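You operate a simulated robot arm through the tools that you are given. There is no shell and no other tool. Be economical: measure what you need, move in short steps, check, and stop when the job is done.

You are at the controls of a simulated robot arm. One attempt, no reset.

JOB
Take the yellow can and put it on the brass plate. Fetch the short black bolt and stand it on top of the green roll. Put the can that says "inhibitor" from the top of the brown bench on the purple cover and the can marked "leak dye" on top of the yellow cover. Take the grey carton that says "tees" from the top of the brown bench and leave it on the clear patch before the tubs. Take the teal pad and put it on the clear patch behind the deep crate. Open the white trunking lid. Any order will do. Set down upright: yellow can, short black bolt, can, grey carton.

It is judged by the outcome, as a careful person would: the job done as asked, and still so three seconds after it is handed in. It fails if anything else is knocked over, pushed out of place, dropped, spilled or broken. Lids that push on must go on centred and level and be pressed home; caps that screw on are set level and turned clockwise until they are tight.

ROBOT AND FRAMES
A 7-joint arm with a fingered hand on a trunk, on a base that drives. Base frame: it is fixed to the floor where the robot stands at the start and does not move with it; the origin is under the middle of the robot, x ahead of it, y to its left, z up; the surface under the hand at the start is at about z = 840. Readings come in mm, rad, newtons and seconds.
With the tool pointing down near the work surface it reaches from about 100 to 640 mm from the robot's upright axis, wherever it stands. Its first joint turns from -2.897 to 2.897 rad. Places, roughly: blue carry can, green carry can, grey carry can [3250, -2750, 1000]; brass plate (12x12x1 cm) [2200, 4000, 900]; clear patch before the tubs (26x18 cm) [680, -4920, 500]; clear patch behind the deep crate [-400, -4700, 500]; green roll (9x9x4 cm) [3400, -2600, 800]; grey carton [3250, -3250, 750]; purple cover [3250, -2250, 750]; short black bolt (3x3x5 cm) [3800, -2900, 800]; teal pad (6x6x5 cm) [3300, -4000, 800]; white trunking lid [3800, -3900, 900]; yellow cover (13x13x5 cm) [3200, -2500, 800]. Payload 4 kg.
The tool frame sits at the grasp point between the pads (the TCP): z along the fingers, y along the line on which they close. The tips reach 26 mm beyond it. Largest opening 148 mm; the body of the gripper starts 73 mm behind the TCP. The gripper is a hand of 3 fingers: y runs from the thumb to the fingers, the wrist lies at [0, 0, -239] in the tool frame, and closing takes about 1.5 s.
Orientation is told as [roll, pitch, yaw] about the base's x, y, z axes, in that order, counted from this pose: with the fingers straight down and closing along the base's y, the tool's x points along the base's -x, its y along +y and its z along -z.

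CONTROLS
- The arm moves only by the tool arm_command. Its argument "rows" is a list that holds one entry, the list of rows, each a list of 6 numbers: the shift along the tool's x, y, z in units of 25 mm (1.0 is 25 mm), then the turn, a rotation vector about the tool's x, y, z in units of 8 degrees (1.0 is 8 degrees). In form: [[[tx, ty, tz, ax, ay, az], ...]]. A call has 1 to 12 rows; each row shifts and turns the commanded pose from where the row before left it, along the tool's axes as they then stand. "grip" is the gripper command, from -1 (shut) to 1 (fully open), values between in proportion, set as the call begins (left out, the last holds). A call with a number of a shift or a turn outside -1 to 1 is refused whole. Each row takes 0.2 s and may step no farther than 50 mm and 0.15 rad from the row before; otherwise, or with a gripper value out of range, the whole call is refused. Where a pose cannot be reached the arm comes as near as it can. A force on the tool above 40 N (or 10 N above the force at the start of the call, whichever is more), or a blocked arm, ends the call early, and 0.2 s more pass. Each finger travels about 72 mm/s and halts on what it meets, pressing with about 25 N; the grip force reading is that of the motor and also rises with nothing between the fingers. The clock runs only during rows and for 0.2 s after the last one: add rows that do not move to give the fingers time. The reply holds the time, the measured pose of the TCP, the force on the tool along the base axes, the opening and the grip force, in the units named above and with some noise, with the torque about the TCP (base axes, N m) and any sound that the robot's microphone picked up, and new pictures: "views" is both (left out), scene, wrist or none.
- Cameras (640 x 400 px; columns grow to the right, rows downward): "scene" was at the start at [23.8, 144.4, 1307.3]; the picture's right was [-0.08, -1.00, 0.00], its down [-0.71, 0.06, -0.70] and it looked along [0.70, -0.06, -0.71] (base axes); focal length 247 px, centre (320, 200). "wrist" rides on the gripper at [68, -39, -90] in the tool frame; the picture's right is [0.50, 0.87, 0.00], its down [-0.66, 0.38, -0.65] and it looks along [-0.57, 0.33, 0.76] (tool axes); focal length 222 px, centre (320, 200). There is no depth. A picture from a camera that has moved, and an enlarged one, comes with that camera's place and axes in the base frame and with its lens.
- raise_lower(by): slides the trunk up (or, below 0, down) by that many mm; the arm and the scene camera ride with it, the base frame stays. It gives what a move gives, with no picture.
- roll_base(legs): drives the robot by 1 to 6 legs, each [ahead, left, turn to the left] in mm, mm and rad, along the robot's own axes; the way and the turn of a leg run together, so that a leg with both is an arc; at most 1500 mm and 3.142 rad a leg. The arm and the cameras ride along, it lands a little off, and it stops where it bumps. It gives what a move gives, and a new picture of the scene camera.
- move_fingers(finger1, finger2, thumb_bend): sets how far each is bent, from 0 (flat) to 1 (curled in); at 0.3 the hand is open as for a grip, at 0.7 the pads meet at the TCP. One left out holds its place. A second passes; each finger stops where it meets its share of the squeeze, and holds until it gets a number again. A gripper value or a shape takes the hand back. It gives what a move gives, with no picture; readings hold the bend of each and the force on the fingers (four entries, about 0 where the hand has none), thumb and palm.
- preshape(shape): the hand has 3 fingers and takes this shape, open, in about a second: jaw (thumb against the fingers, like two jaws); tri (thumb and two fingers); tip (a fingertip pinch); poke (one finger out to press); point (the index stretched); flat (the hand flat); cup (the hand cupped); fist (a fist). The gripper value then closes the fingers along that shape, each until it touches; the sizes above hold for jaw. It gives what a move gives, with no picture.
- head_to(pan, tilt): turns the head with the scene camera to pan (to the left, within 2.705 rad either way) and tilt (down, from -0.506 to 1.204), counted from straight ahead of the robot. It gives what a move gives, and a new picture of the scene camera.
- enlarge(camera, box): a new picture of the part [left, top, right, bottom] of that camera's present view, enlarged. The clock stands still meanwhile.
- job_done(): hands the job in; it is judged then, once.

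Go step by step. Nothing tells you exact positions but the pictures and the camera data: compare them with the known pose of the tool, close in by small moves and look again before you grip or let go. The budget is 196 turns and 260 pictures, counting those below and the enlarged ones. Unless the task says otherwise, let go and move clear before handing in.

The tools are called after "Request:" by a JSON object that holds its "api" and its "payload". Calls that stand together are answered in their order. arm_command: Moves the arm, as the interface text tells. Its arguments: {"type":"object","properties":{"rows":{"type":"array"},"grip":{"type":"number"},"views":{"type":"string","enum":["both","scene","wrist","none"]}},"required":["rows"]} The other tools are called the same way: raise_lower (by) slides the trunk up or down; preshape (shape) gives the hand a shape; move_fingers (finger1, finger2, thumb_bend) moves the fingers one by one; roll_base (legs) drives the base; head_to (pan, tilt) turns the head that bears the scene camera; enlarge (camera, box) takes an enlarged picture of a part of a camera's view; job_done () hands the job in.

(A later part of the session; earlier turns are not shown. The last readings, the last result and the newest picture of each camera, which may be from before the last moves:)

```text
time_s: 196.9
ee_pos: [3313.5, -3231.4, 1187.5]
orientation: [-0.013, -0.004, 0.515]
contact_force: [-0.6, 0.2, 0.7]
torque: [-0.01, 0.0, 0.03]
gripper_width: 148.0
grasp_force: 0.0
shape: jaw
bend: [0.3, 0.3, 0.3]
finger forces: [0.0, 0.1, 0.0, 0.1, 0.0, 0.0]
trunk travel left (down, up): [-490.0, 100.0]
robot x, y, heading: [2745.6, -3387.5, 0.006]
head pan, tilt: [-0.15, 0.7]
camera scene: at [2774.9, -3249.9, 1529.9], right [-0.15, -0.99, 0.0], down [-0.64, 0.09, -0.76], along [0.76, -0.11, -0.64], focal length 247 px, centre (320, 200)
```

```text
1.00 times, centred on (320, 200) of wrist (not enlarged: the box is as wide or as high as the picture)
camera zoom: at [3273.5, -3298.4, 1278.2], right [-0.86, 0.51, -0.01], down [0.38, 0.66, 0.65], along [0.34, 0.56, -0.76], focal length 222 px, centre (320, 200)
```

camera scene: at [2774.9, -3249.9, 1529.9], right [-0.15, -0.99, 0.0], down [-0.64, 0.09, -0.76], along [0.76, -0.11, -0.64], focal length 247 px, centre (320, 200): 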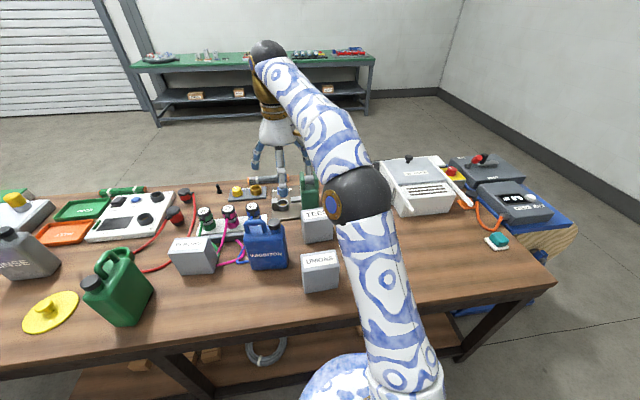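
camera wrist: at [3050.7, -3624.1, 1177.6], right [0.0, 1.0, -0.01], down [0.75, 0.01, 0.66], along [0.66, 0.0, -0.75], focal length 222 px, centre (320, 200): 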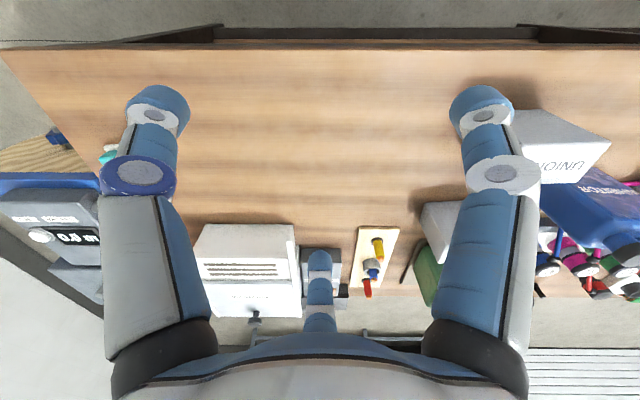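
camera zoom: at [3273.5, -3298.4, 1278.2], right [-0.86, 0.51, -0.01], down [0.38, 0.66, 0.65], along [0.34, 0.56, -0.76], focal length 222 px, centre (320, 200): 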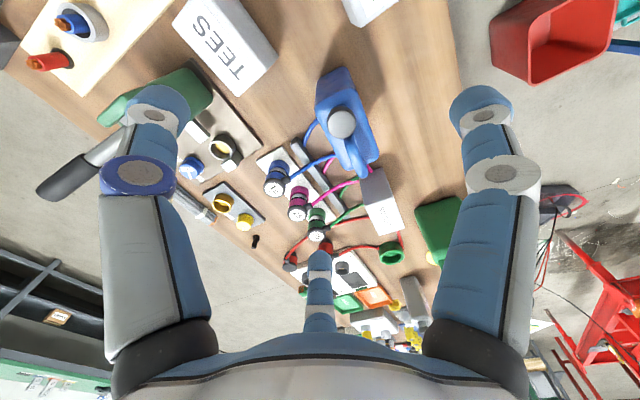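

Request:
{"api": "arm_command", "payload": {"rows": [[[-0.136, -0.843, 0, 0, 0, 0], [-0.136, -0.843, 0, 0, 0, 0], [-0.136, -0.843, 0, 0, 0, 0], [-0.136, -0.843, 0, 0, 0, 0], [-0.136, -0.843, 0, 0, 0, 0], [-0.136, -0.843, 0, 0, 0, 0], [0, 0, 0, 0, 0, -0.6], [0, 0, 0, 0, 0, 0]]], "views": "none"}}

Request:
{"api": "raise_lower", "payload": {"by": -150}}

Request:
{"api": "enlarge", "payload": {"camera": "wrist", "box": [0, 0, 640, 400]}}

Request:
{"api": "enlarge", "payload": {"camera": "scene", "box": [240, 140, 400, 260]}}

```text
time_s: 198.7
ee_pos: [3347.0, -3274.0, 1188.6]
orientation: [-0.012, -0.003, 0.599]
contact_force: [-0.7, 1.0, 0.1]
torque: [-0.01, 0.02, -0.01]
gripper_width: 148.1
grasp_force: 0.0
shape: jaw
bend: [0.3, 0.3, 0.3]
finger forces: [0.1, 0.0, 0.1, 0.0, 0.0, 0.0]
out of reach, approached as far as the arm can: row 3, 4, 5, 6
trunk travel left (down, up): [-490.0, 100.0]
robot x, y, heading: [2747.3, -3386.4, -0.0]
head pan, tilt: [-0.15, 0.7]
```

```text
time_s: 200.4
ee_pos: [3347.3, -3273.5, 1038.3]
orientation: [-0.012, -0.003, 0.6]
contact_force: [-0.7, 0.2, -0.1]
torque: [-0.02, -0.03, -0.02]
gripper_width: 147.9
grasp_force: 0.0
shape: jaw
bend: [0.3, 0.3, 0.3]
finger forces: [0.0, 0.0, 0.0, 0.0, 0.0, 0.1]
trunk travel left (down, up): [-340.0, 250.0]
robot x, y, heading: [2748.3, -3386.3, 0.001]
head pan, tilt: [-0.15, 0.7]
```

```text
1.00 times, centred on (320, 200) of wrist (not enlarged: the box is as wide or as high as the picture)
camera zoom: at [3311.9, -3343.0, 1129.8], right [-0.9, 0.43, -0.01], down [0.32, 0.69, 0.65], along [0.29, 0.58, -0.76], focal length 222 px, centre (320, 200)
```

zoom: 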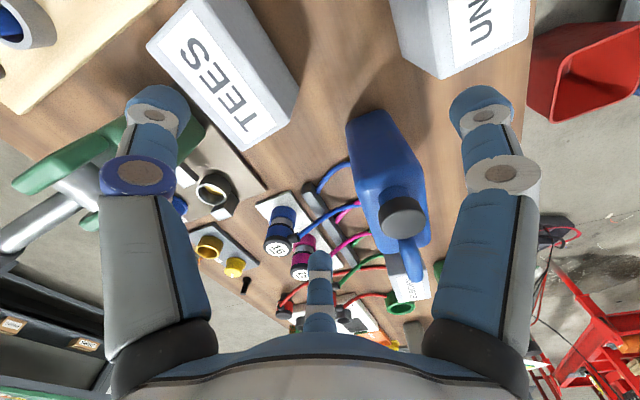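

```text
3.33 times, centred on (320, 200) of scene
camera zoom: at [2774.4, -3250.5, 1380.0], right [-0.15, -0.99, 0.0], down [-0.64, 0.09, -0.76], along [0.76, -0.11, -0.64], focal length 823 px, centre (320, 200)
```

zoom: 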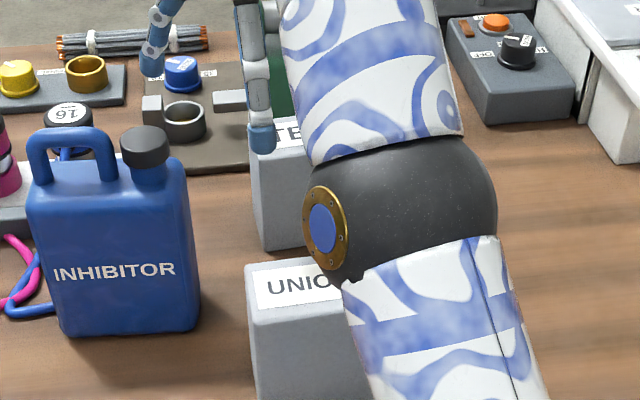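

The arm is at its reach limit; I shift the base right/forward a little and tilt the hand 12° forward to gain reach.

Request:
{"api": "roll_base", "payload": {"legs": [[18, -58, 0]]}}

Request:
{"api": "arm_command", "payload": {"rows": [[[0, 0, 0, 0.42, -0.62, 0], [0, 0, 0, 0.42, -0.62, 0], [0, 0, 0, 0, 0, 0]]], "views": "wrist"}}

```text
time_s: 201.4
ee_pos: [3365.3, -3331.2, 1038.5]
orientation: [-0.014, -0.003, 0.598]
contact_force: [-0.9, 0.4, -0.4]
torque: [0.01, 0.02, 0.0]
gripper_width: 147.7
grasp_force: 0.1
shape: jaw
bend: [0.3, 0.3, 0.3]
finger forces: [0.1, 0.0, 0.1, 0.0, 0.0, 0.0]
trunk travel left (down, up): [-340.0, 250.0]
robot x, y, heading: [2764.8, -3446.8, 0.005]
head pan, tilt: [-0.15, 0.7]
camera scene: at [2792.9, -3308.5, 1380.0], right [-0.14, -0.99, 0.0], down [-0.64, 0.09, -0.76], along [0.76, -0.11, -0.64], focal length 247 px, centre (320, 200)
```

scene: 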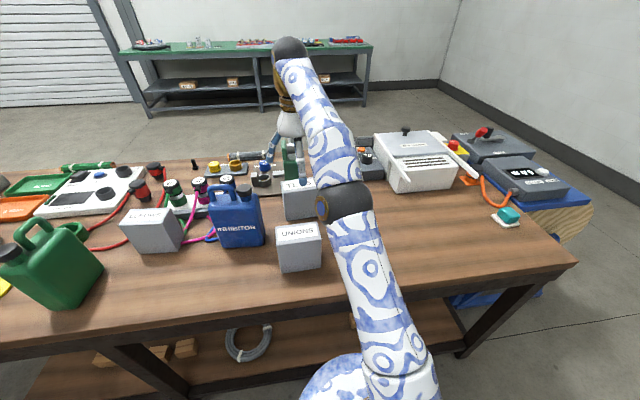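

```text
time_s: 202.2
ee_pos: [3363.7, -3331.0, 1038.0]
orientation: [-0.129, -0.178, 0.61]
contact_force: [-1.0, -0.4, 1.4]
torque: [-0.01, -0.02, 0.01]
gripper_width: 147.7
grasp_force: 0.1
shape: jaw
bend: [0.3, 0.3, 0.3]
finger forces: [0.0, 0.1, 0.0, 0.1, 0.0, 0.0]
trunk travel left (down, up): [-340.0, 250.0]
robot x, y, heading: [2767.5, -3445.9, 0.001]
head pan, tilt: [-0.15, 0.7]
camera wrist: at [3311.5, -3400.8, 1120.6], right [-0.88, 0.43, -0.2], down [0.18, 0.69, 0.71], along [0.44, 0.58, -0.68], focal length 222 px, centre (320, 200)
```

wrist: 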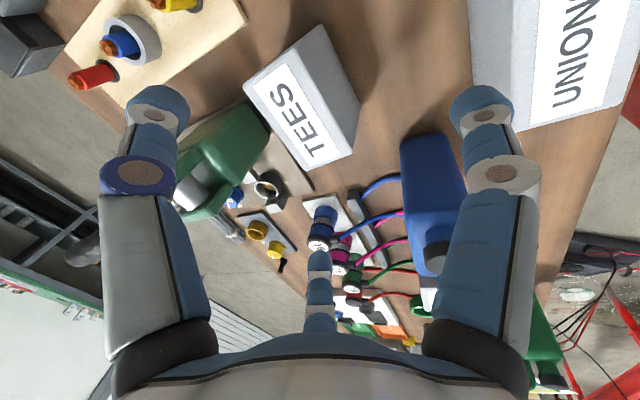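

Request:
{"api": "arm_command", "payload": {"rows": [[[-0.41, -0.4, 0.12, 0, 0, 0], [-0.41, -0.4, 0.12, 0, 0, 0], [0, 0, 0, 0, 0, 0]]], "views": "none"}}

Request:
{"api": "raise_lower", "payload": {"by": -85}}

Request:
{"api": "enlarge", "payload": {"camera": "wrist", "box": [0, 0, 640, 400]}}

Request:
{"api": "enlarge", "payload": {"camera": "scene", "box": [220, 100, 380, 220]}}

```text
time_s: 203.0
ee_pos: [3395.9, -3337.4, 1038.3]
orientation: [-0.13, -0.178, 0.613]
contact_force: [0.5, 0.2, 0.4]
torque: [0.0, -0.01, 0.01]
gripper_width: 148.1
grasp_force: 0.1
shape: jaw
bend: [0.3, 0.3, 0.3]
finger forces: [0.1, 0.0, 0.0, 0.0, 0.0, 0.0]
trunk travel left (down, up): [-340.0, 250.0]
robot x, y, heading: [2765.0, -3447.9, 0.007]
head pan, tilt: [-0.15, 0.7]
```

```text
time_s: 204.2
ee_pos: [3394.3, -3337.0, 953.5]
orientation: [-0.132, -0.178, 0.613]
contact_force: [-0.5, 0.1, 0.0]
torque: [0.02, -0.01, -0.02]
gripper_width: 148.0
grasp_force: 0.1
shape: jaw
bend: [0.3, 0.3, 0.3]
finger forces: [0.0, 0.1, 0.0, 0.0, 0.0, 0.1]
trunk travel left (down, up): [-255.0, 335.0]
robot x, y, heading: [2765.4, -3445.4, 0.005]
head pan, tilt: [-0.15, 0.7]
```

```text
1.00 times, centred on (320, 200) of wrist (not enlarged: the box is as wide or as high as the picture)
camera zoom: at [3341.5, -3406.0, 1035.4], right [-0.88, 0.43, -0.2], down [0.18, 0.69, 0.7], along [0.44, 0.58, -0.68], focal length 222 px, centre (320, 200)
```

zoom: 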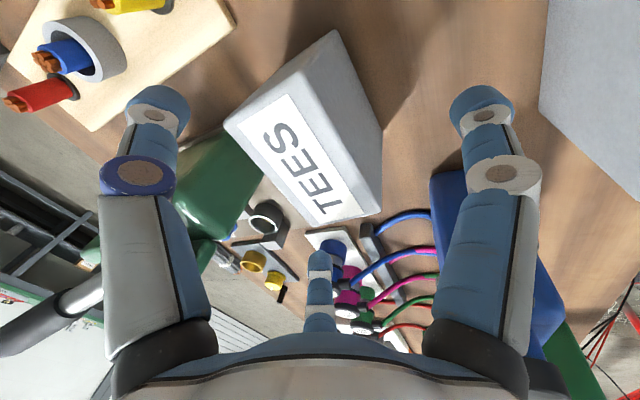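

```text
3.33 times, centred on (300, 160) of scene
camera zoom: at [2792.8, -3308.5, 1295.0], right [-0.14, -0.99, 0.0], down [-0.64, 0.09, -0.76], along [0.76, -0.11, -0.64], focal length 823 px, centre (387, 333)
```

zoom: 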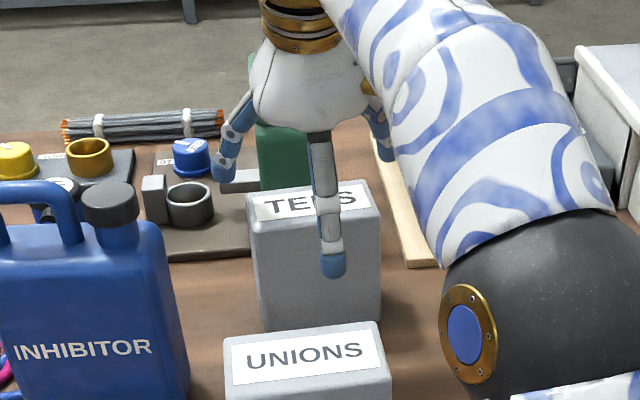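

Fingers straddle the carton properly. Lower 66 mm and close.

Request:
{"api": "raise_lower", "payload": {"by": -66}}

Request:
{"api": "arm_command", "payload": {"rows": [[[0, 0, 0, 0, 0, 0], [0, 0, 0, 0, 0, 0], [0, 0, 0, 0, 0, 0], [0, 0, 0, 0, 0, 0], [0, 0, 0, 0, 0, 0], [0, 0, 0, 0, 0, 0], [0, 0, 0, 0, 0, 0], [0, 0, 0, 0, 0, 0]]], "grip": -1, "views": "both"}}

```text
time_s: 205.3
ee_pos: [3394.4, -3336.7, 886.6]
orientation: [-0.131, -0.178, 0.612]
contact_force: [-0.1, 2.1, 6.5]
torque: [0.08, -0.16, 0.05]
gripper_width: 147.8
grasp_force: 0.1
shape: jaw
bend: [0.3, 0.26, 0.3]
finger forces: [0.0, 4.8, 0.0, 0.1, 2.3, 0.0]
trunk travel left (down, up): [-189.0, 401.0]
robot x, y, heading: [2764.8, -3444.5, 0.004]
head pan, tilt: [-0.15, 0.7]
```

```text
time_s: 207.1
ee_pos: [3393.7, -3338.0, 887.6]
orientation: [-0.13, -0.177, 0.613]
contact_force: [-3.4, -0.1, 4.9]
torque: [0.55, 0.57, 0.2]
gripper_width: 102.9
grasp_force: 24.9
shape: jaw
bend: [0.74, 0.25, 0.26]
finger forces: [27.9, 33.3, 0.0, 0.0, 31.1, 0.0]
trunk travel left (down, up): [-189.0, 401.0]
robot x, y, heading: [2764.9, -3448.7, 0.005]
head pan, tilt: [-0.15, 0.7]
camera scene: at [2792.1, -3308.6, 1229.0], right [-0.14, -0.99, 0.0], down [-0.64, 0.09, -0.77], along [0.76, -0.11, -0.64], focal length 247 px, centre (320, 200)
camera wrist: at [3340.9, -3406.1, 969.7], right [-0.88, 0.43, -0.2], down [0.18, 0.69, 0.7], along [0.44, 0.58, -0.68], focal length 222 px, centre (320, 200)
```

scene: 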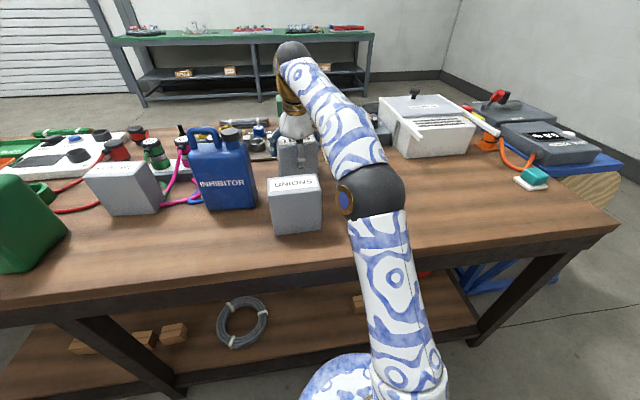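
wrist: 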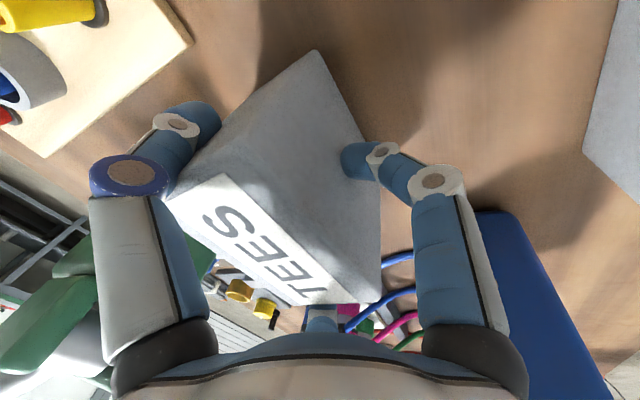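

Gripped on three faces. Lift 110 mm by the trunk and check.

Request:
{"api": "raise_lower", "payload": {"by": 20}}

Request:
{"api": "raise_lower", "payload": {"by": 130}}

Request:
{"api": "enlarge", "payload": {"camera": "wrist", "box": [0, 0, 640, 400]}}

Request:
{"api": "enlarge", "payload": {"camera": "scene", "box": [200, 100, 400, 260]}}

```text
time_s: 207.8
ee_pos: [3395.3, -3337.3, 907.0]
orientation: [-0.132, -0.173, 0.61]
contact_force: [-0.1, 0.6, -4.3]
torque: [-0.04, 0.07, -0.01]
gripper_width: 101.7
grasp_force: 24.7
shape: jaw
bend: [0.73, 0.25, 0.25]
finger forces: [22.3, 30.5, 0.0, 0.1, 29.7, 0.0]
trunk travel left (down, up): [-209.0, 381.0]
robot x, y, heading: [2769.5, -3446.5, 0.007]
head pan, tilt: [-0.15, 0.7]
```

```text
time_s: 209.3
ee_pos: [3394.9, -3336.3, 1036.9]
orientation: [-0.133, -0.177, 0.613]
contact_force: [0.1, -0.7, -5.1]
torque: [-0.05, 0.06, 0.0]
gripper_width: 101.6
grasp_force: 25.9
shape: jaw
bend: [0.73, 0.25, 0.25]
finger forces: [22.2, 30.5, 0.0, 0.1, 29.8, 0.1]
trunk travel left (down, up): [-339.0, 251.0]
robot x, y, heading: [2764.3, -3445.7, 0.01]
head pan, tilt: [-0.15, 0.7]
```

```text
1.00 times, centred on (320, 200) of wrist (not enlarged: the box is as wide or as high as the picture)
camera zoom: at [3341.9, -3405.9, 1119.1], right [-0.88, 0.43, -0.2], down [0.18, 0.69, 0.7], along [0.44, 0.58, -0.68], focal length 222 px, centre (320, 200)
```

zoom: 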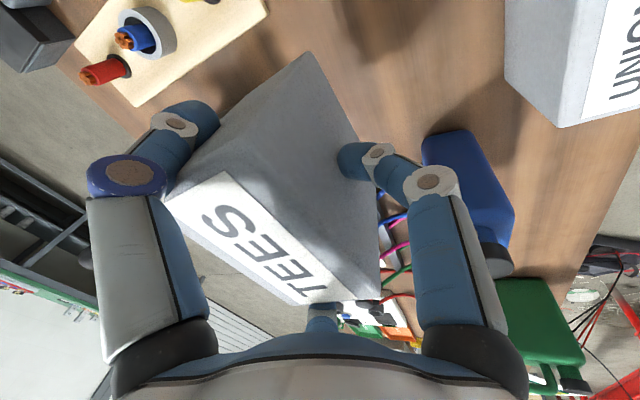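

```text
2.50 times, centred on (300, 180) of scene
camera zoom: at [2793.3, -3308.4, 1378.9], right [-0.14, -0.99, 0.0], down [-0.64, 0.09, -0.76], along [0.76, -0.11, -0.64], focal length 618 px, centre (370, 250)
```

zoom: 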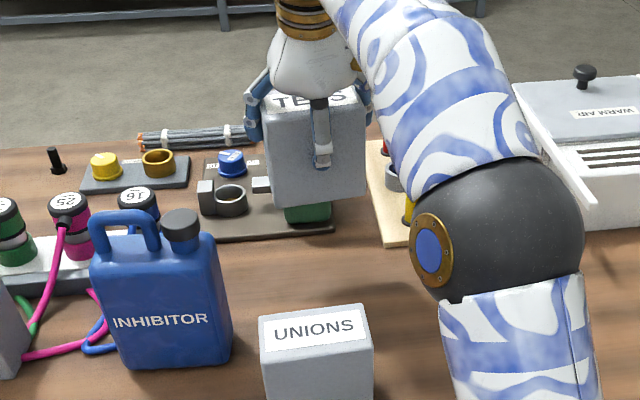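

The carton lifts clean and upright. Back off, turn around and head for the low grey table's east side.

Request:
{"api": "raise_lower", "payload": {"by": 80}}

Request:
{"api": "roll_base", "payload": {"legs": [[-600, 0, 0], [0, -500, 0], [0, 0, -1.57], [0, 0, -1.57]]}}

Request:
{"api": "head_to", "payload": {"pan": 0.3, "tilt": 0.5}}

```text
time_s: 210.5
ee_pos: [3394.7, -3336.7, 1117.3]
orientation: [-0.13, -0.178, 0.612]
contact_force: [-0.3, 0.5, -4.4]
torque: [-0.04, 0.11, 0.0]
gripper_width: 101.5
grasp_force: 25.4
shape: jaw
bend: [0.73, 0.25, 0.25]
finger forces: [22.2, 30.6, 0.1, 0.0, 29.8, 0.0]
trunk travel left (down, up): [-419.0, 171.0]
robot x, y, heading: [2763.9, -3448.5, 0.004]
head pan, tilt: [-0.15, 0.7]
```

```text
time_s: 224.1
ee_pos: [1531.5, -4056.6, 1117.2]
orientation: [-0.132, -0.177, -2.542]
contact_force: [0.1, -0.4, -4.5]
torque: [0.03, -0.04, -0.01]
gripper_width: 100.9
grasp_force: 24.9
shape: jaw
bend: [0.73, 0.25, 0.25]
finger forces: [20.5, 30.1, 0.0, 0.0, 29.4, 0.0]
trunk travel left (down, up): [-419.0, 171.0]
robot x, y, heading: [2160.2, -3951.8, 3.143]
head pan, tilt: [-0.15, 0.7]
camera scene: at [2138.7, -4091.0, 1458.9], right [0.16, 0.99, 0.0], down [0.64, -0.1, -0.76], along [-0.76, 0.12, -0.64], focal length 247 px, centre (320, 200)
```

scene: 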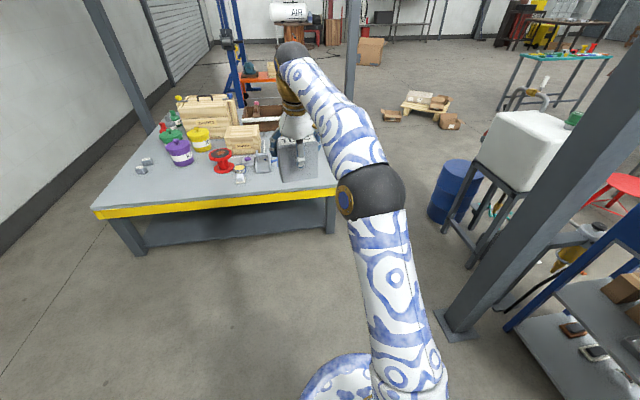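

```text
time_s: 225.0
ee_pos: [1532.0, -4056.2, 1117.0]
orientation: [-0.13, -0.177, -2.542]
contact_force: [-0.5, 0.0, -3.4]
torque: [0.02, -0.1, 0.02]
gripper_width: 101.0
grasp_force: 24.9
shape: jaw
bend: [0.73, 0.25, 0.25]
finger forces: [20.6, 30.2, 0.1, 0.0, 29.5, 0.1]
trunk travel left (down, up): [-419.0, 171.0]
robot x, y, heading: [2163.0, -3952.8, 3.136]
head pan, tilt: [0.3, 0.499]
camera scene: at [2135.5, -4130.5, 1476.6], right [-0.29, 0.96, 0.0], down [0.46, 0.14, -0.88], along [-0.84, -0.25, -0.48], focal length 247 px, centre (320, 200)
```

scene: 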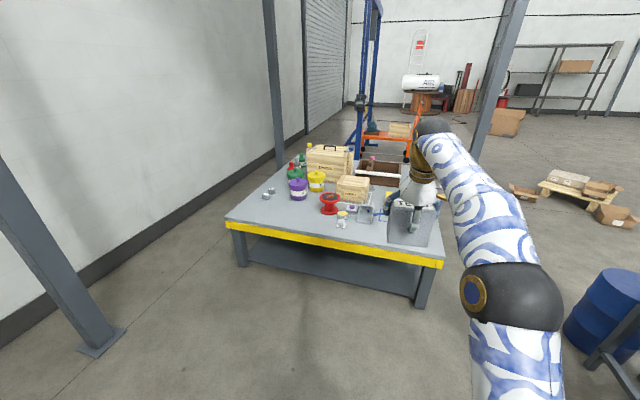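

Request:
{"api": "roll_base", "payload": {"legs": [[300, 867, 0.005], [540, 0, 0]]}}

Request:
{"api": "head_to", "payload": {"pan": 0.25, "tilt": 0.85}}

Request:
{"api": "enlarge", "payload": {"camera": "wrist", "box": [0, 0, 640, 400]}}

```text
time_s: 232.5
ee_pos: [707.4, -4930.5, 1116.4]
orientation: [-0.131, -0.176, -2.534]
contact_force: [0.3, -0.3, -3.2]
torque: [0.02, -0.05, 0.0]
gripper_width: 101.1
grasp_force: 24.9
shape: jaw
bend: [0.73, 0.25, 0.25]
finger forces: [20.6, 30.1, 0.0, 0.0, 29.5, 0.0]
trunk travel left (down, up): [-419.0, 171.0]
robot x, y, heading: [1335.3, -4821.5, -3.142]
head pan, tilt: [0.3, 0.499]
camera scene: at [1311.6, -5001.3, 1476.6], right [-0.3, 0.95, 0.0], down [0.46, 0.14, -0.88], along [-0.84, -0.26, -0.48], focal length 247 px, centre (320, 200)
```

scene: 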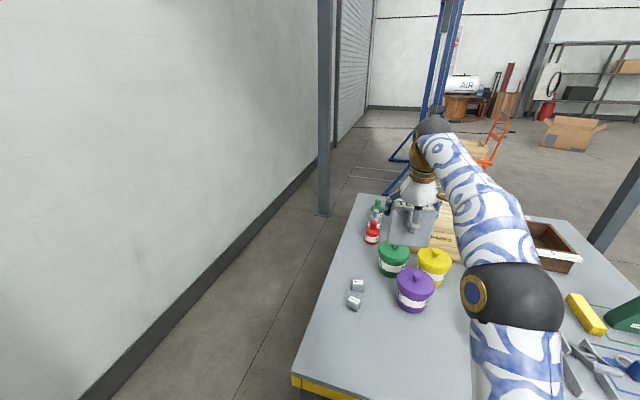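

```text
time_s: 233.3
ee_pos: [707.7, -4931.5, 1117.1]
orientation: [-0.133, -0.177, -2.534]
contact_force: [0.5, 1.0, -3.3]
torque: [0.0, -0.12, 0.02]
gripper_width: 100.7
grasp_force: 25.3
shape: jaw
bend: [0.73, 0.25, 0.25]
finger forces: [20.6, 30.1, 0.0, 0.0, 29.5, 0.0]
trunk travel left (down, up): [-419.0, 171.0]
robot x, y, heading: [1337.2, -4821.2, -3.14]
head pan, tilt: [0.25, 0.85]
camera scene: at [1322.8, -4993.7, 1446.7], right [-0.25, 0.97, 0.0], down [0.73, 0.19, -0.66], along [-0.64, -0.16, -0.75], focal length 247 px, centre (320, 200)
```

scene: 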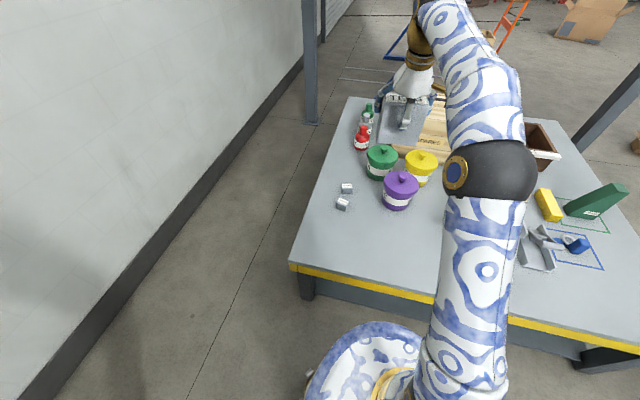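

```text
1.00 times, centred on (320, 200) of wrist (not enlarged: the box is as wide or as high as the picture)
camera zoom: at [759.6, -4860.9, 1199.1], right [0.88, -0.43, -0.2], down [-0.18, -0.69, 0.7], along [-0.44, -0.58, -0.68], focal length 222 px, centre (320, 200)
```

zoom: 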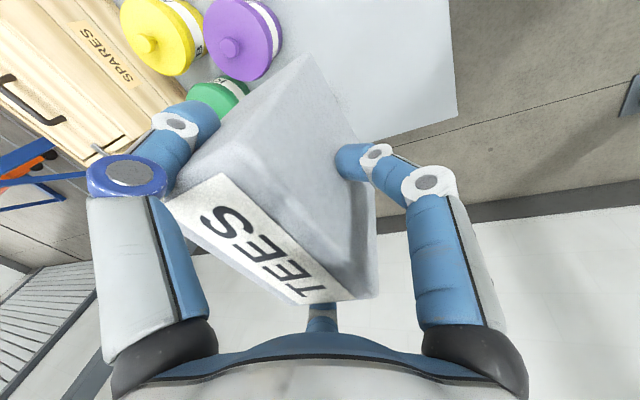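

Request:
{"api": "enlarge", "payload": {"camera": "scene", "box": [280, 140, 480, 300]}}

```text
2.50 times, centred on (380, 220) of scene
camera zoom: at [1322.8, -4993.7, 1446.7], right [-0.25, 0.97, 0.0], down [0.73, 0.19, -0.66], along [-0.64, -0.16, -0.75], focal length 618 px, centre (170, 150)
```

zoom: 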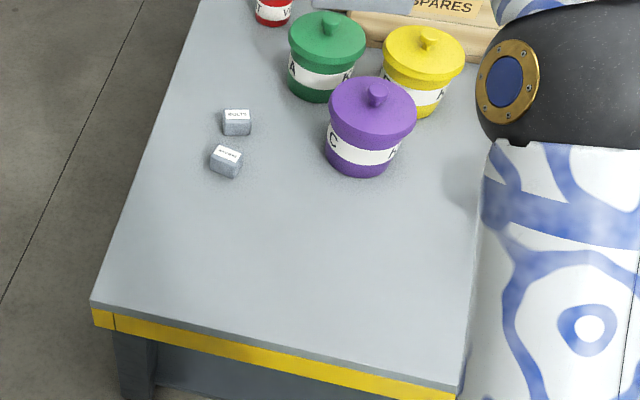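

The area before the tubs is clear; the carton hangs over (696, -4931). Lower the trunk fully, then the arm.

Request:
{"api": "raise_lower", "payload": {"by": -415}}

Request:
{"api": "arm_command", "payload": {"rows": [[[0, 0, 0, 0, 0, 0]]], "views": "both"}}

```text
refused: -415 is not a number from -400 to 400
```

```text
time_s: 233.7
ee_pos: [707.5, -4931.1, 1116.6]
orientation: [-0.132, -0.175, -2.533]
contact_force: [0.1, -0.3, -3.7]
torque: [0.03, -0.1, 0.0]
gripper_width: 100.7
grasp_force: 24.8
shape: jaw
bend: [0.73, 0.25, 0.25]
finger forces: [20.6, 30.1, 0.0, 0.1, 29.6, 0.0]
trunk travel left (down, up): [-419.0, 171.0]
robot x, y, heading: [1336.0, -4825.9, -3.141]
head pan, tilt: [0.25, 0.85]
camera scene: at [1322.9, -4993.7, 1446.7], right [-0.25, 0.97, 0.0], down [0.73, 0.19, -0.66], along [-0.64, -0.16, -0.75], focal length 247 px, centre (320, 200)
camera wrist: at [759.6, -4860.9, 1199.1], right [0.88, -0.43, -0.2], down [-0.18, -0.69, 0.7], along [-0.44, -0.58, -0.68], focal length 222 px, centre (320, 200)
```

scene: 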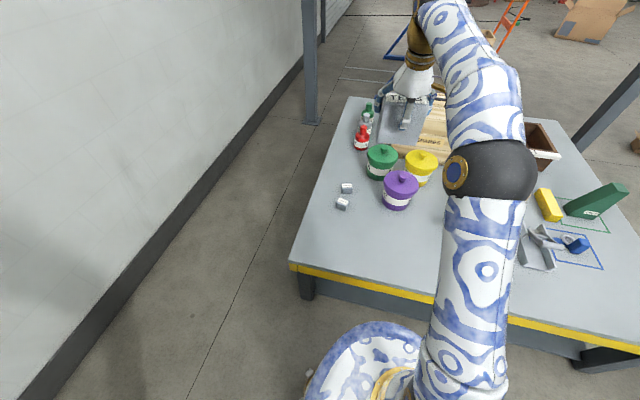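
wrist: 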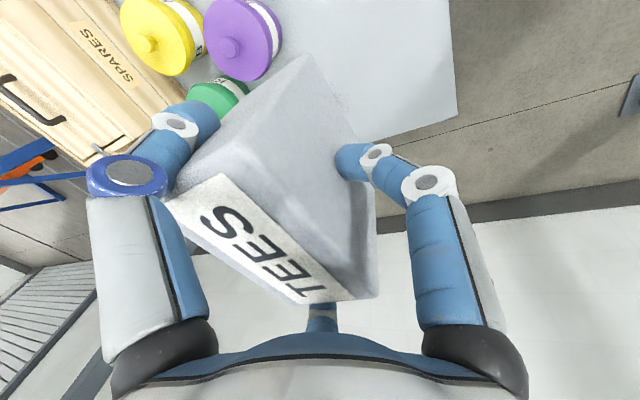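

Request:
{"api": "raise_lower", "payload": {"by": -400}}

Request:
{"api": "arm_command", "payload": {"rows": [[[0.1, 0.14, 0.98, 0, 0, 0], [0, 0, 0, 0, 0, 0]]], "views": "both"}}

```text
time_s: 237.6
ee_pos: [707.0, -4931.1, 717.1]
orientation: [-0.131, -0.176, -2.534]
contact_force: [-0.3, -0.5, -3.6]
torque: [0.02, -0.09, -0.03]
gripper_width: 100.7
grasp_force: 25.0
shape: jaw
bend: [0.73, 0.25, 0.25]
finger forces: [20.5, 30.1, 0.0, 0.0, 29.5, 0.0]
trunk travel left (down, up): [-19.0, 571.0]
robot x, y, heading: [1337.5, -4822.6, -3.136]
head pan, tilt: [0.25, 0.85]
```

```text
time_s: 238.2
ee_pos: [704.9, -4931.7, 691.7]
orientation: [-0.131, -0.178, -2.532]
contact_force: [0.1, 0.2, -4.4]
torque: [0.02, -0.08, -0.01]
gripper_width: 100.9
grasp_force: 25.1
shape: jaw
bend: [0.73, 0.25, 0.25]
finger forces: [20.6, 30.0, 0.1, 0.0, 29.5, 0.0]
trunk travel left (down, up): [-19.0, 571.0]
robot x, y, heading: [1336.1, -4823.0, -3.137]
head pan, tilt: [0.25, 0.85]
camera scene: at [1323.0, -4993.6, 1046.7], right [-0.25, 0.97, 0.0], down [0.73, 0.19, -0.66], along [-0.64, -0.16, -0.75], focal length 247 px, centre (320, 200)
camera wrist: at [757.5, -4861.8, 774.0], right [0.88, -0.43, -0.2], down [-0.18, -0.69, 0.7], along [-0.44, -0.58, -0.68], focal length 222 px, centre (320, 200)
```

scene: 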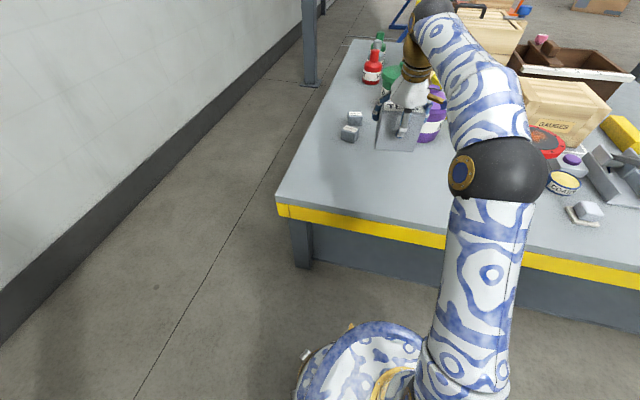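
wrist: 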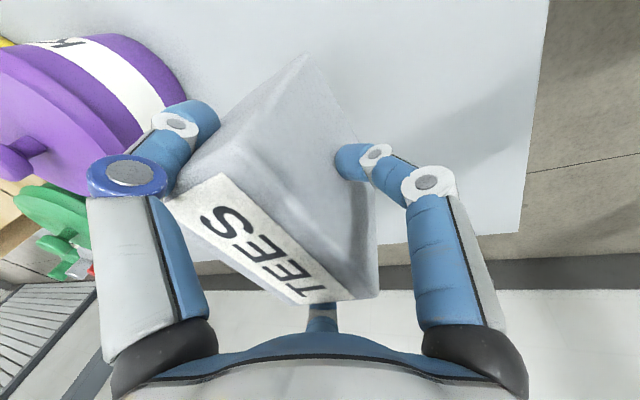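

Request:
{"api": "arm_command", "payload": {"rows": [[[0.13, 0.17, 0.97, 0, 0, 0], [0.13, 0.17, 0.97, 0, 0, 0], [0.13, 0.17, 0.97, 0, 0, 0], [0.13, 0.17, 0.97, 0, 0, 0], [0, 0, 0, 0, 0, 0]]], "views": "scene"}}

Request:
{"api": "enlarge", "payload": {"camera": "scene", "box": [320, 60, 480, 180]}}

```text
time_s: 239.4
ee_pos: [703.3, -4939.1, 593.2]
orientation: [-0.132, -0.177, -2.534]
contact_force: [-0.3, 0.5, -3.5]
torque: [0.01, -0.06, 0.01]
gripper_width: 100.8
grasp_force: 25.6
shape: jaw
bend: [0.73, 0.25, 0.25]
finger forces: [20.6, 29.8, 0.1, 0.0, 29.3, 0.0]
trunk travel left (down, up): [-19.0, 571.0]
robot x, y, heading: [1337.0, -4824.5, -3.14]
head pan, tilt: [0.25, 0.85]
camera scene: at [1323.1, -4993.6, 1046.7], right [-0.25, 0.97, 0.0], down [0.73, 0.19, -0.66], along [-0.64, -0.16, -0.75], focal length 247 px, centre (320, 200)
```

scene: 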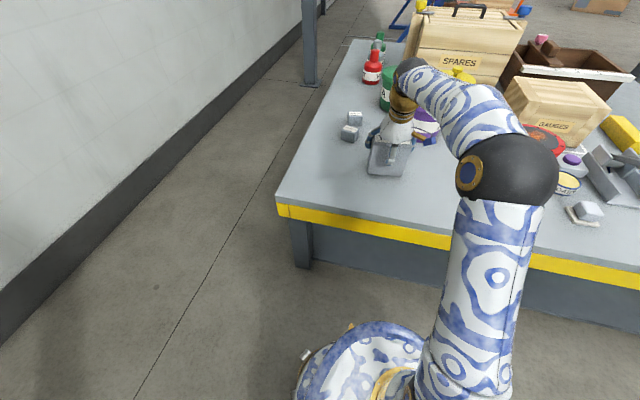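

```text
3.33 times, centred on (400, 120) of scene
camera zoom: at [1323.1, -4993.6, 1046.7], right [-0.25, 0.97, 0.0], down [0.73, 0.19, -0.66], along [-0.64, -0.16, -0.75], focal length 823 px, centre (53, 467)
```

zoom: 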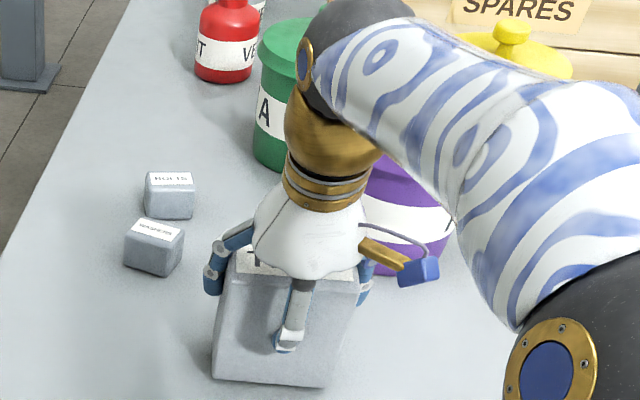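

Request:
{"api": "arm_command", "payload": {"rows": [[[0.06, 0.06, 0.4, 0, 0, 0], [0.06, 0.06, 0.4, 0, 0, 0], [0, 0, 0, 0, 0, 0]]], "views": "none"}}

Request:
{"api": "arm_command", "payload": {"rows": [[[0.03, 0.03, 0.2, 0, 0, 0], [0.03, 0.03, 0.2, 0, 0, 0], [0, 0, 0, 0, 0, 0]]], "views": "none"}}

Request:
{"api": "arm_command", "payload": {"rows": [[[0.03, 0.03, 0.2, 0, 0, 0], [0, 0, 0, 0, 0, 0]]], "views": "none"}}

```text
time_s: 240.0
ee_pos: [702.2, -4938.9, 582.5]
orientation: [-0.139, -0.191, -2.533]
contact_force: [6.0, 4.0, 24.4]
torque: [-0.41, -0.8, 0.23]
gripper_width: 101.3
grasp_force: 24.5
shape: jaw
bend: [0.76, 0.24, 0.23]
finger forces: [33.4, 28.8, 0.0, 0.0, 31.4, 0.0]
trunk travel left (down, up): [-19.0, 571.0]
robot x, y, heading: [1338.5, -4825.4, -3.142]
head pan, tilt: [0.25, 0.85]
stopped in row 3: the force on the tool passed its limit at 46 N (the readings are from after the stop); the commanded pose is now the measured one
```

```text
time_s: 240.4
ee_pos: [702.7, -4939.1, 582.3]
orientation: [-0.141, -0.198, -2.531]
contact_force: [7.9, 2.2, 24.9]
torque: [-0.34, -0.9, 0.26]
gripper_width: 101.3
grasp_force: 24.9
shape: jaw
bend: [0.76, 0.24, 0.23]
finger forces: [34.9, 29.1, 0.0, 0.1, 31.1, 0.0]
trunk travel left (down, up): [-19.0, 571.0]
robot x, y, heading: [1334.3, -4820.2, -3.141]
head pan, tilt: [0.25, 0.85]
stopped in row 1: the force on the tool passed its limit at 44 N (the readings are from after the stop); the commanded pose is now the measured one
```

```text
time_s: 240.8
ee_pos: [700.4, -4939.0, 581.6]
orientation: [-0.146, -0.204, -2.531]
contact_force: [8.1, 1.8, 24.1]
torque: [-0.3, -0.89, 0.22]
gripper_width: 101.5
grasp_force: 24.8
shape: jaw
bend: [0.76, 0.24, 0.23]
finger forces: [34.1, 29.4, 0.0, 0.1, 30.9, 0.1]
trunk travel left (down, up): [-19.0, 571.0]
robot x, y, heading: [1334.2, -4822.6, -3.142]
head pan, tilt: [0.25, 0.85]
stopped in row 1: the force on the tool passed its limit at 44 N (the readings are from after the stop); the commanded pose is now the measured one
```

Contact at TCP z≈583. I ease off 2 mm and look before releasing.

Request:
{"api": "arm_command", "payload": {"rows": [[[-0.01, -0.01, -0.08, 0, 0, 0], [0, 0, 0, 0, 0, 0]]], "views": "wrist"}}

Request:
{"api": "enlarge", "payload": {"camera": "scene", "box": [320, 60, 480, 180]}}

```text
time_s: 241.4
ee_pos: [700.1, -4939.0, 582.7]
orientation: [-0.143, -0.2, -2.53]
contact_force: [4.1, 1.5, 18.6]
torque: [-0.37, -0.67, 0.21]
gripper_width: 101.1
grasp_force: 25.6
shape: jaw
bend: [0.76, 0.24, 0.23]
finger forces: [30.1, 29.1, 0.0, 0.1, 31.1, 0.0]
trunk travel left (down, up): [-19.0, 571.0]
robot x, y, heading: [1336.5, -4821.8, -3.14]
head pan, tilt: [0.25, 0.85]
camera wrist: at [755.2, -4868.7, 663.2], right [0.87, -0.44, -0.22], down [-0.16, -0.68, 0.71], along [-0.46, -0.59, -0.67], focal length 222 px, centre (320, 200)
```

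wrist: 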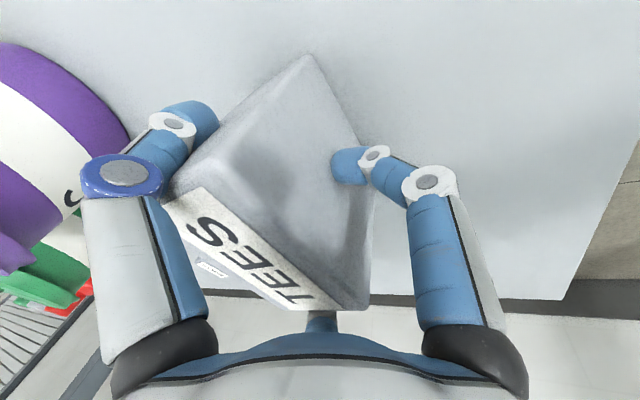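

```text
3.33 times, centred on (400, 120) of scene
camera zoom: at [1324.8, -4992.9, 1046.8], right [-0.25, 0.97, 0.0], down [0.73, 0.19, -0.66], along [-0.64, -0.16, -0.75], focal length 823 px, centre (53, 467)
```

zoom: 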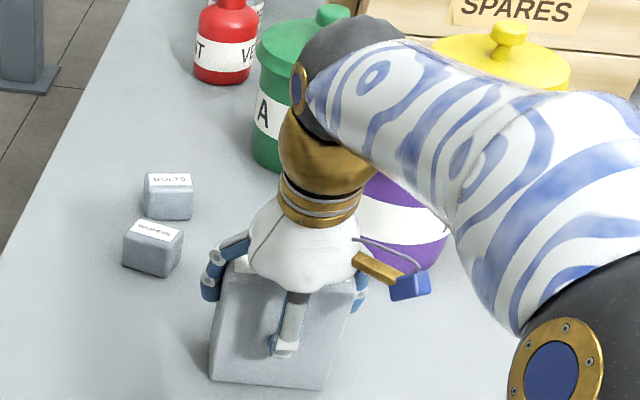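

Release and back away upward along the hand axis.

Request:
{"api": "arm_command", "payload": {"rows": [[[0, 0, 0, 0, 0, 0], [0, 0, 0, 0, 0, 0], [0, 0, 0, 0, 0, 0], [0, 0, 0, 0, 0, 0], [0, 0, 0, 0, 0, 0]]], "grip": 1, "views": "wrist"}}

```text
time_s: 242.6
ee_pos: [700.2, -4938.7, 582.4]
orientation: [-0.141, -0.2, -2.531]
contact_force: [-4.9, -2.1, 13.8]
torque: [0.04, 0.16, 0.1]
gripper_width: 147.4
grasp_force: 0.0
shape: jaw
bend: [0.3, 0.24, 0.29]
finger forces: [0.1, 8.2, 0.0, 0.0, 7.7, 0.0]
trunk travel left (down, up): [-19.0, 571.0]
robot x, y, heading: [1335.0, -4824.2, -3.147]
head pan, tilt: [0.25, 0.85]
camera wrist: at [754.8, -4869.1, 662.7], right [0.87, -0.44, -0.22], down [-0.16, -0.68, 0.71], along [-0.46, -0.59, -0.67], focal length 222 px, centre (320, 200)
```

wrist: 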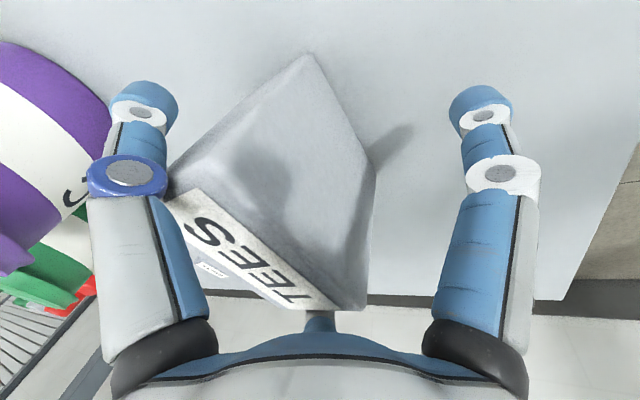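

Two fingers still brush the sides at full opening; I flatten all fingers to clear before lifting.

Request:
{"api": "move_fingers", "payload": {"finger1": 0.1, "finger2": 0.0, "thumb_bend": 0.0}}

Request:
{"api": "arm_command", "payload": {"rows": [[[-0.1, -0.1, -0.4, 0, 0, 0], [-0.1, -0.1, -0.6, 0, 0, 0], [-0.1, -0.1, -0.8, 0, 0, 0], [-0.1, -0.1, -0.8, 0, 0, 0], [-0.1, -0.1, -0.8, 0, 0, 0], [-0.1, -0.1, -0.8, 0, 0, 0]]], "views": "both"}}

```text
time_s: 243.6
ee_pos: [699.7, -4938.6, 581.1]
orientation: [-0.141, -0.2, -2.53]
contact_force: [0.1, -0.1, -0.1]
torque: [-0.01, 0.03, -0.03]
gripper_width: 172.0
grasp_force: 0.2
shape: fingers
bend: [0.1, 0.0, 0.0]
finger forces: [0.0, 0.0, 0.0, 0.0, 0.0, 0.1]
trunk travel left (down, up): [-19.0, 571.0]
robot x, y, heading: [1338.4, -4820.8, -3.139]
head pan, tilt: [0.25, 0.85]
```

```text
time_s: 245.0
ee_pos: [703.9, -4936.3, 688.3]
orientation: [-0.143, -0.199, -2.53]
contact_force: [-1.2, -0.2, -0.4]
torque: [0.01, 0.0, 0.05]
gripper_width: 171.8
grasp_force: 0.0
shape: fingers
bend: [0.1, 0.0, 0.0]
finger forces: [0.0, 0.0, 0.0, 0.0, 0.0, 0.0]
trunk travel left (down, up): [-19.0, 571.0]
robot x, y, heading: [1333.5, -4825.3, -3.142]
head pan, tilt: [0.25, 0.85]
camera scene: at [1323.4, -4993.3, 1046.7], right [-0.25, 0.97, 0.0], down [0.73, 0.19, -0.66], along [-0.64, -0.16, -0.75], focal length 247 px, centre (320, 200)
camera wrist: at [758.7, -4864.9, 768.9], right [0.87, -0.44, -0.22], down [-0.16, -0.68, 0.71], along [-0.46, -0.58, -0.67], focal length 222 px, centre (320, 200)
```

scene: 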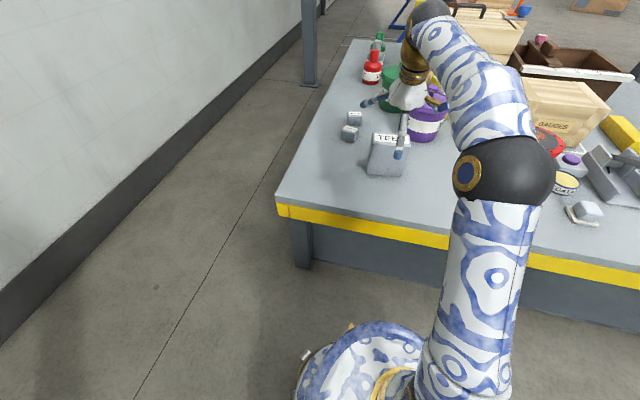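
wrist: 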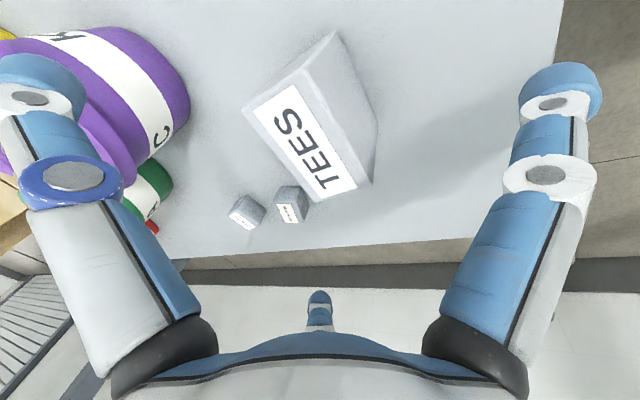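

Carton stands upright before the tubs. Now back to the brown bench for the teal pad.

Request:
{"api": "raise_lower", "payload": {"by": 390}}

Request:
{"api": "roll_base", "payload": {"legs": [[-800, 0, 0], [0, 0, 1.57], [0, 0, 1.57], [0, 780, 0], [480, 0, 0]]}}

Request:
{"api": "head_to", "payload": {"pan": -0.2, "tilt": 0.75}}

Request:
{"api": "preshape", "payload": {"shape": "jaw"}}

Request:
{"api": "enlarge", "payload": {"camera": "wrist", "box": [0, 0, 640, 400]}}

```text
time_s: 248.7
ee_pos: [703.6, -4934.8, 1077.9]
orientation: [-0.143, -0.2, -2.53]
contact_force: [-0.5, 0.4, 0.9]
torque: [-0.02, 0.03, 0.01]
gripper_width: 171.6
grasp_force: 0.0
shape: fingers
bend: [0.1, 0.0, 0.0]
finger forces: [0.0, 0.0, 0.1, 0.1, 0.1, 0.1]
trunk travel left (down, up): [-409.0, 181.0]
robot x, y, heading: [1336.6, -4820.0, -3.143]
head pan, tilt: [0.25, 0.85]
```

```text
time_s: 267.0
ee_pos: [3226.9, -3910.6, 1077.7]
orientation: [-0.143, -0.199, 0.631]
contact_force: [-0.3, 0.2, -0.5]
torque: [-0.03, -0.03, 0.0]
gripper_width: 172.2
grasp_force: 0.0
shape: fingers
bend: [0.1, 0.0, 0.0]
finger forces: [0.1, 0.1, 0.0, 0.0, 0.0, 0.0]
trunk travel left (down, up): [-409.0, 181.0]
robot x, y, heading: [2596.1, -4040.6, 0.019]
head pan, tilt: [0.25, 0.85]
camera scene: at [2613.1, -3864.8, 1436.7], right [0.27, -0.96, 0.0], down [-0.72, -0.2, -0.66], along [0.64, 0.18, -0.75], focal length 247 px, centre (320, 200)
```

scene: 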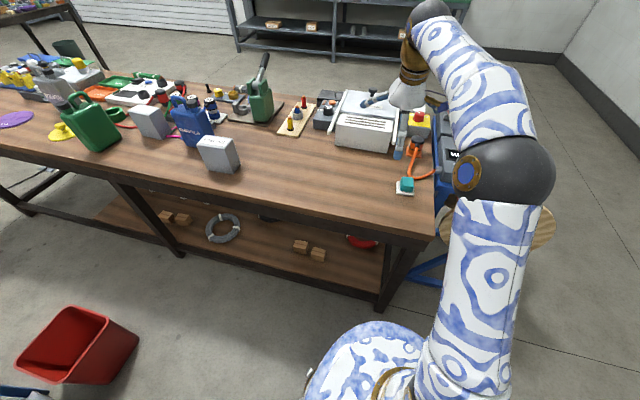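

```text
time_s: 267.9
ee_pos: [3226.9, -3911.3, 1077.4]
orientation: [-0.145, -0.198, 0.63]
contact_force: [-0.5, 0.5, -0.3]
torque: [0.02, -0.01, 0.0]
gripper_width: 171.9
grasp_force: 0.1
shape: fingers
bend: [0.1, 0.0, 0.0]
finger forces: [0.1, 0.0, 0.0, 0.1, 0.1, 0.1]
trunk travel left (down, up): [-409.0, 181.0]
robot x, y, heading: [2601.2, -4039.0, 0.021]
head pan, tilt: [-0.201, 0.75]
camera scene: at [2619.2, -3900.5, 1444.7], right [-0.18, -0.98, 0.0], down [-0.67, 0.12, -0.73], along [0.72, -0.13, -0.68], focal length 247 px, centre (320, 200)
```

scene: 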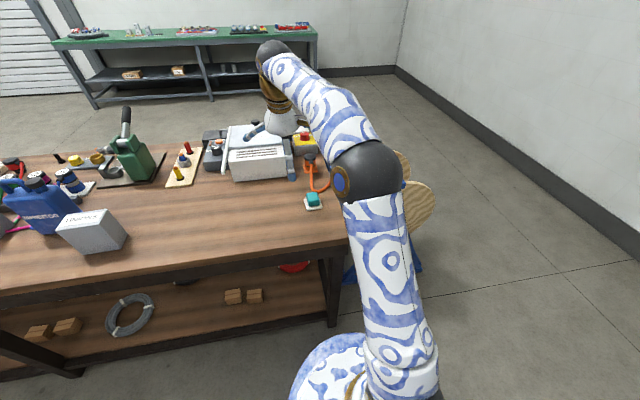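

```text
time_s: 268.8
ee_pos: [3227.2, -3911.3, 1078.0]
orientation: [-0.142, -0.2, 0.63]
contact_force: [-0.3, 0.1, -0.9]
torque: [0.02, 0.0, 0.03]
gripper_width: 148.1
grasp_force: 0.1
shape: jaw
bend: [0.3, 0.3, 0.3]
finger forces: [0.1, 0.0, 0.1, 0.0, 0.0, 0.0]
trunk travel left (down, up): [-409.0, 181.0]
robot x, y, heading: [2598.1, -4035.6, 0.021]
head pan, tilt: [-0.201, 0.75]
```

```text
1.00 times, centred on (320, 200) of wrist (not enlarged: the box is as wide or as high as the picture)
camera zoom: at [3173.5, -3981.2, 1158.6], right [-0.88, 0.42, -0.22], down [0.15, 0.69, 0.71], along [0.45, 0.59, -0.67], focal length 222 px, centre (320, 200)
```

zoom: 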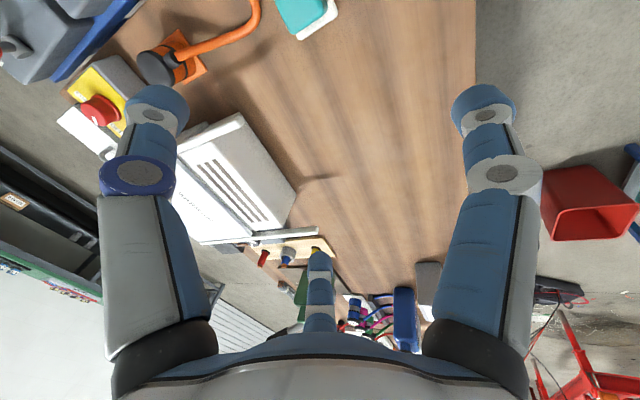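

Request:
{"api": "enlarge", "payload": {"camera": "scene", "box": [200, 110, 360, 230]}}

```text
3.33 times, centred on (280, 170) of scene
camera zoom: at [2619.2, -3900.6, 1444.7], right [-0.18, -0.98, 0.0], down [-0.67, 0.12, -0.73], along [0.72, -0.13, -0.68], focal length 823 px, centre (453, 300)
```

zoom: 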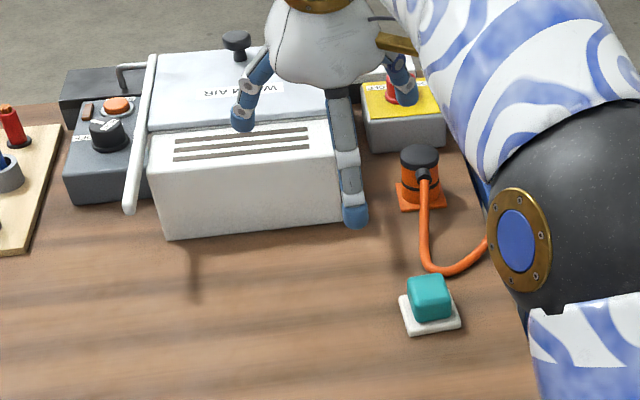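

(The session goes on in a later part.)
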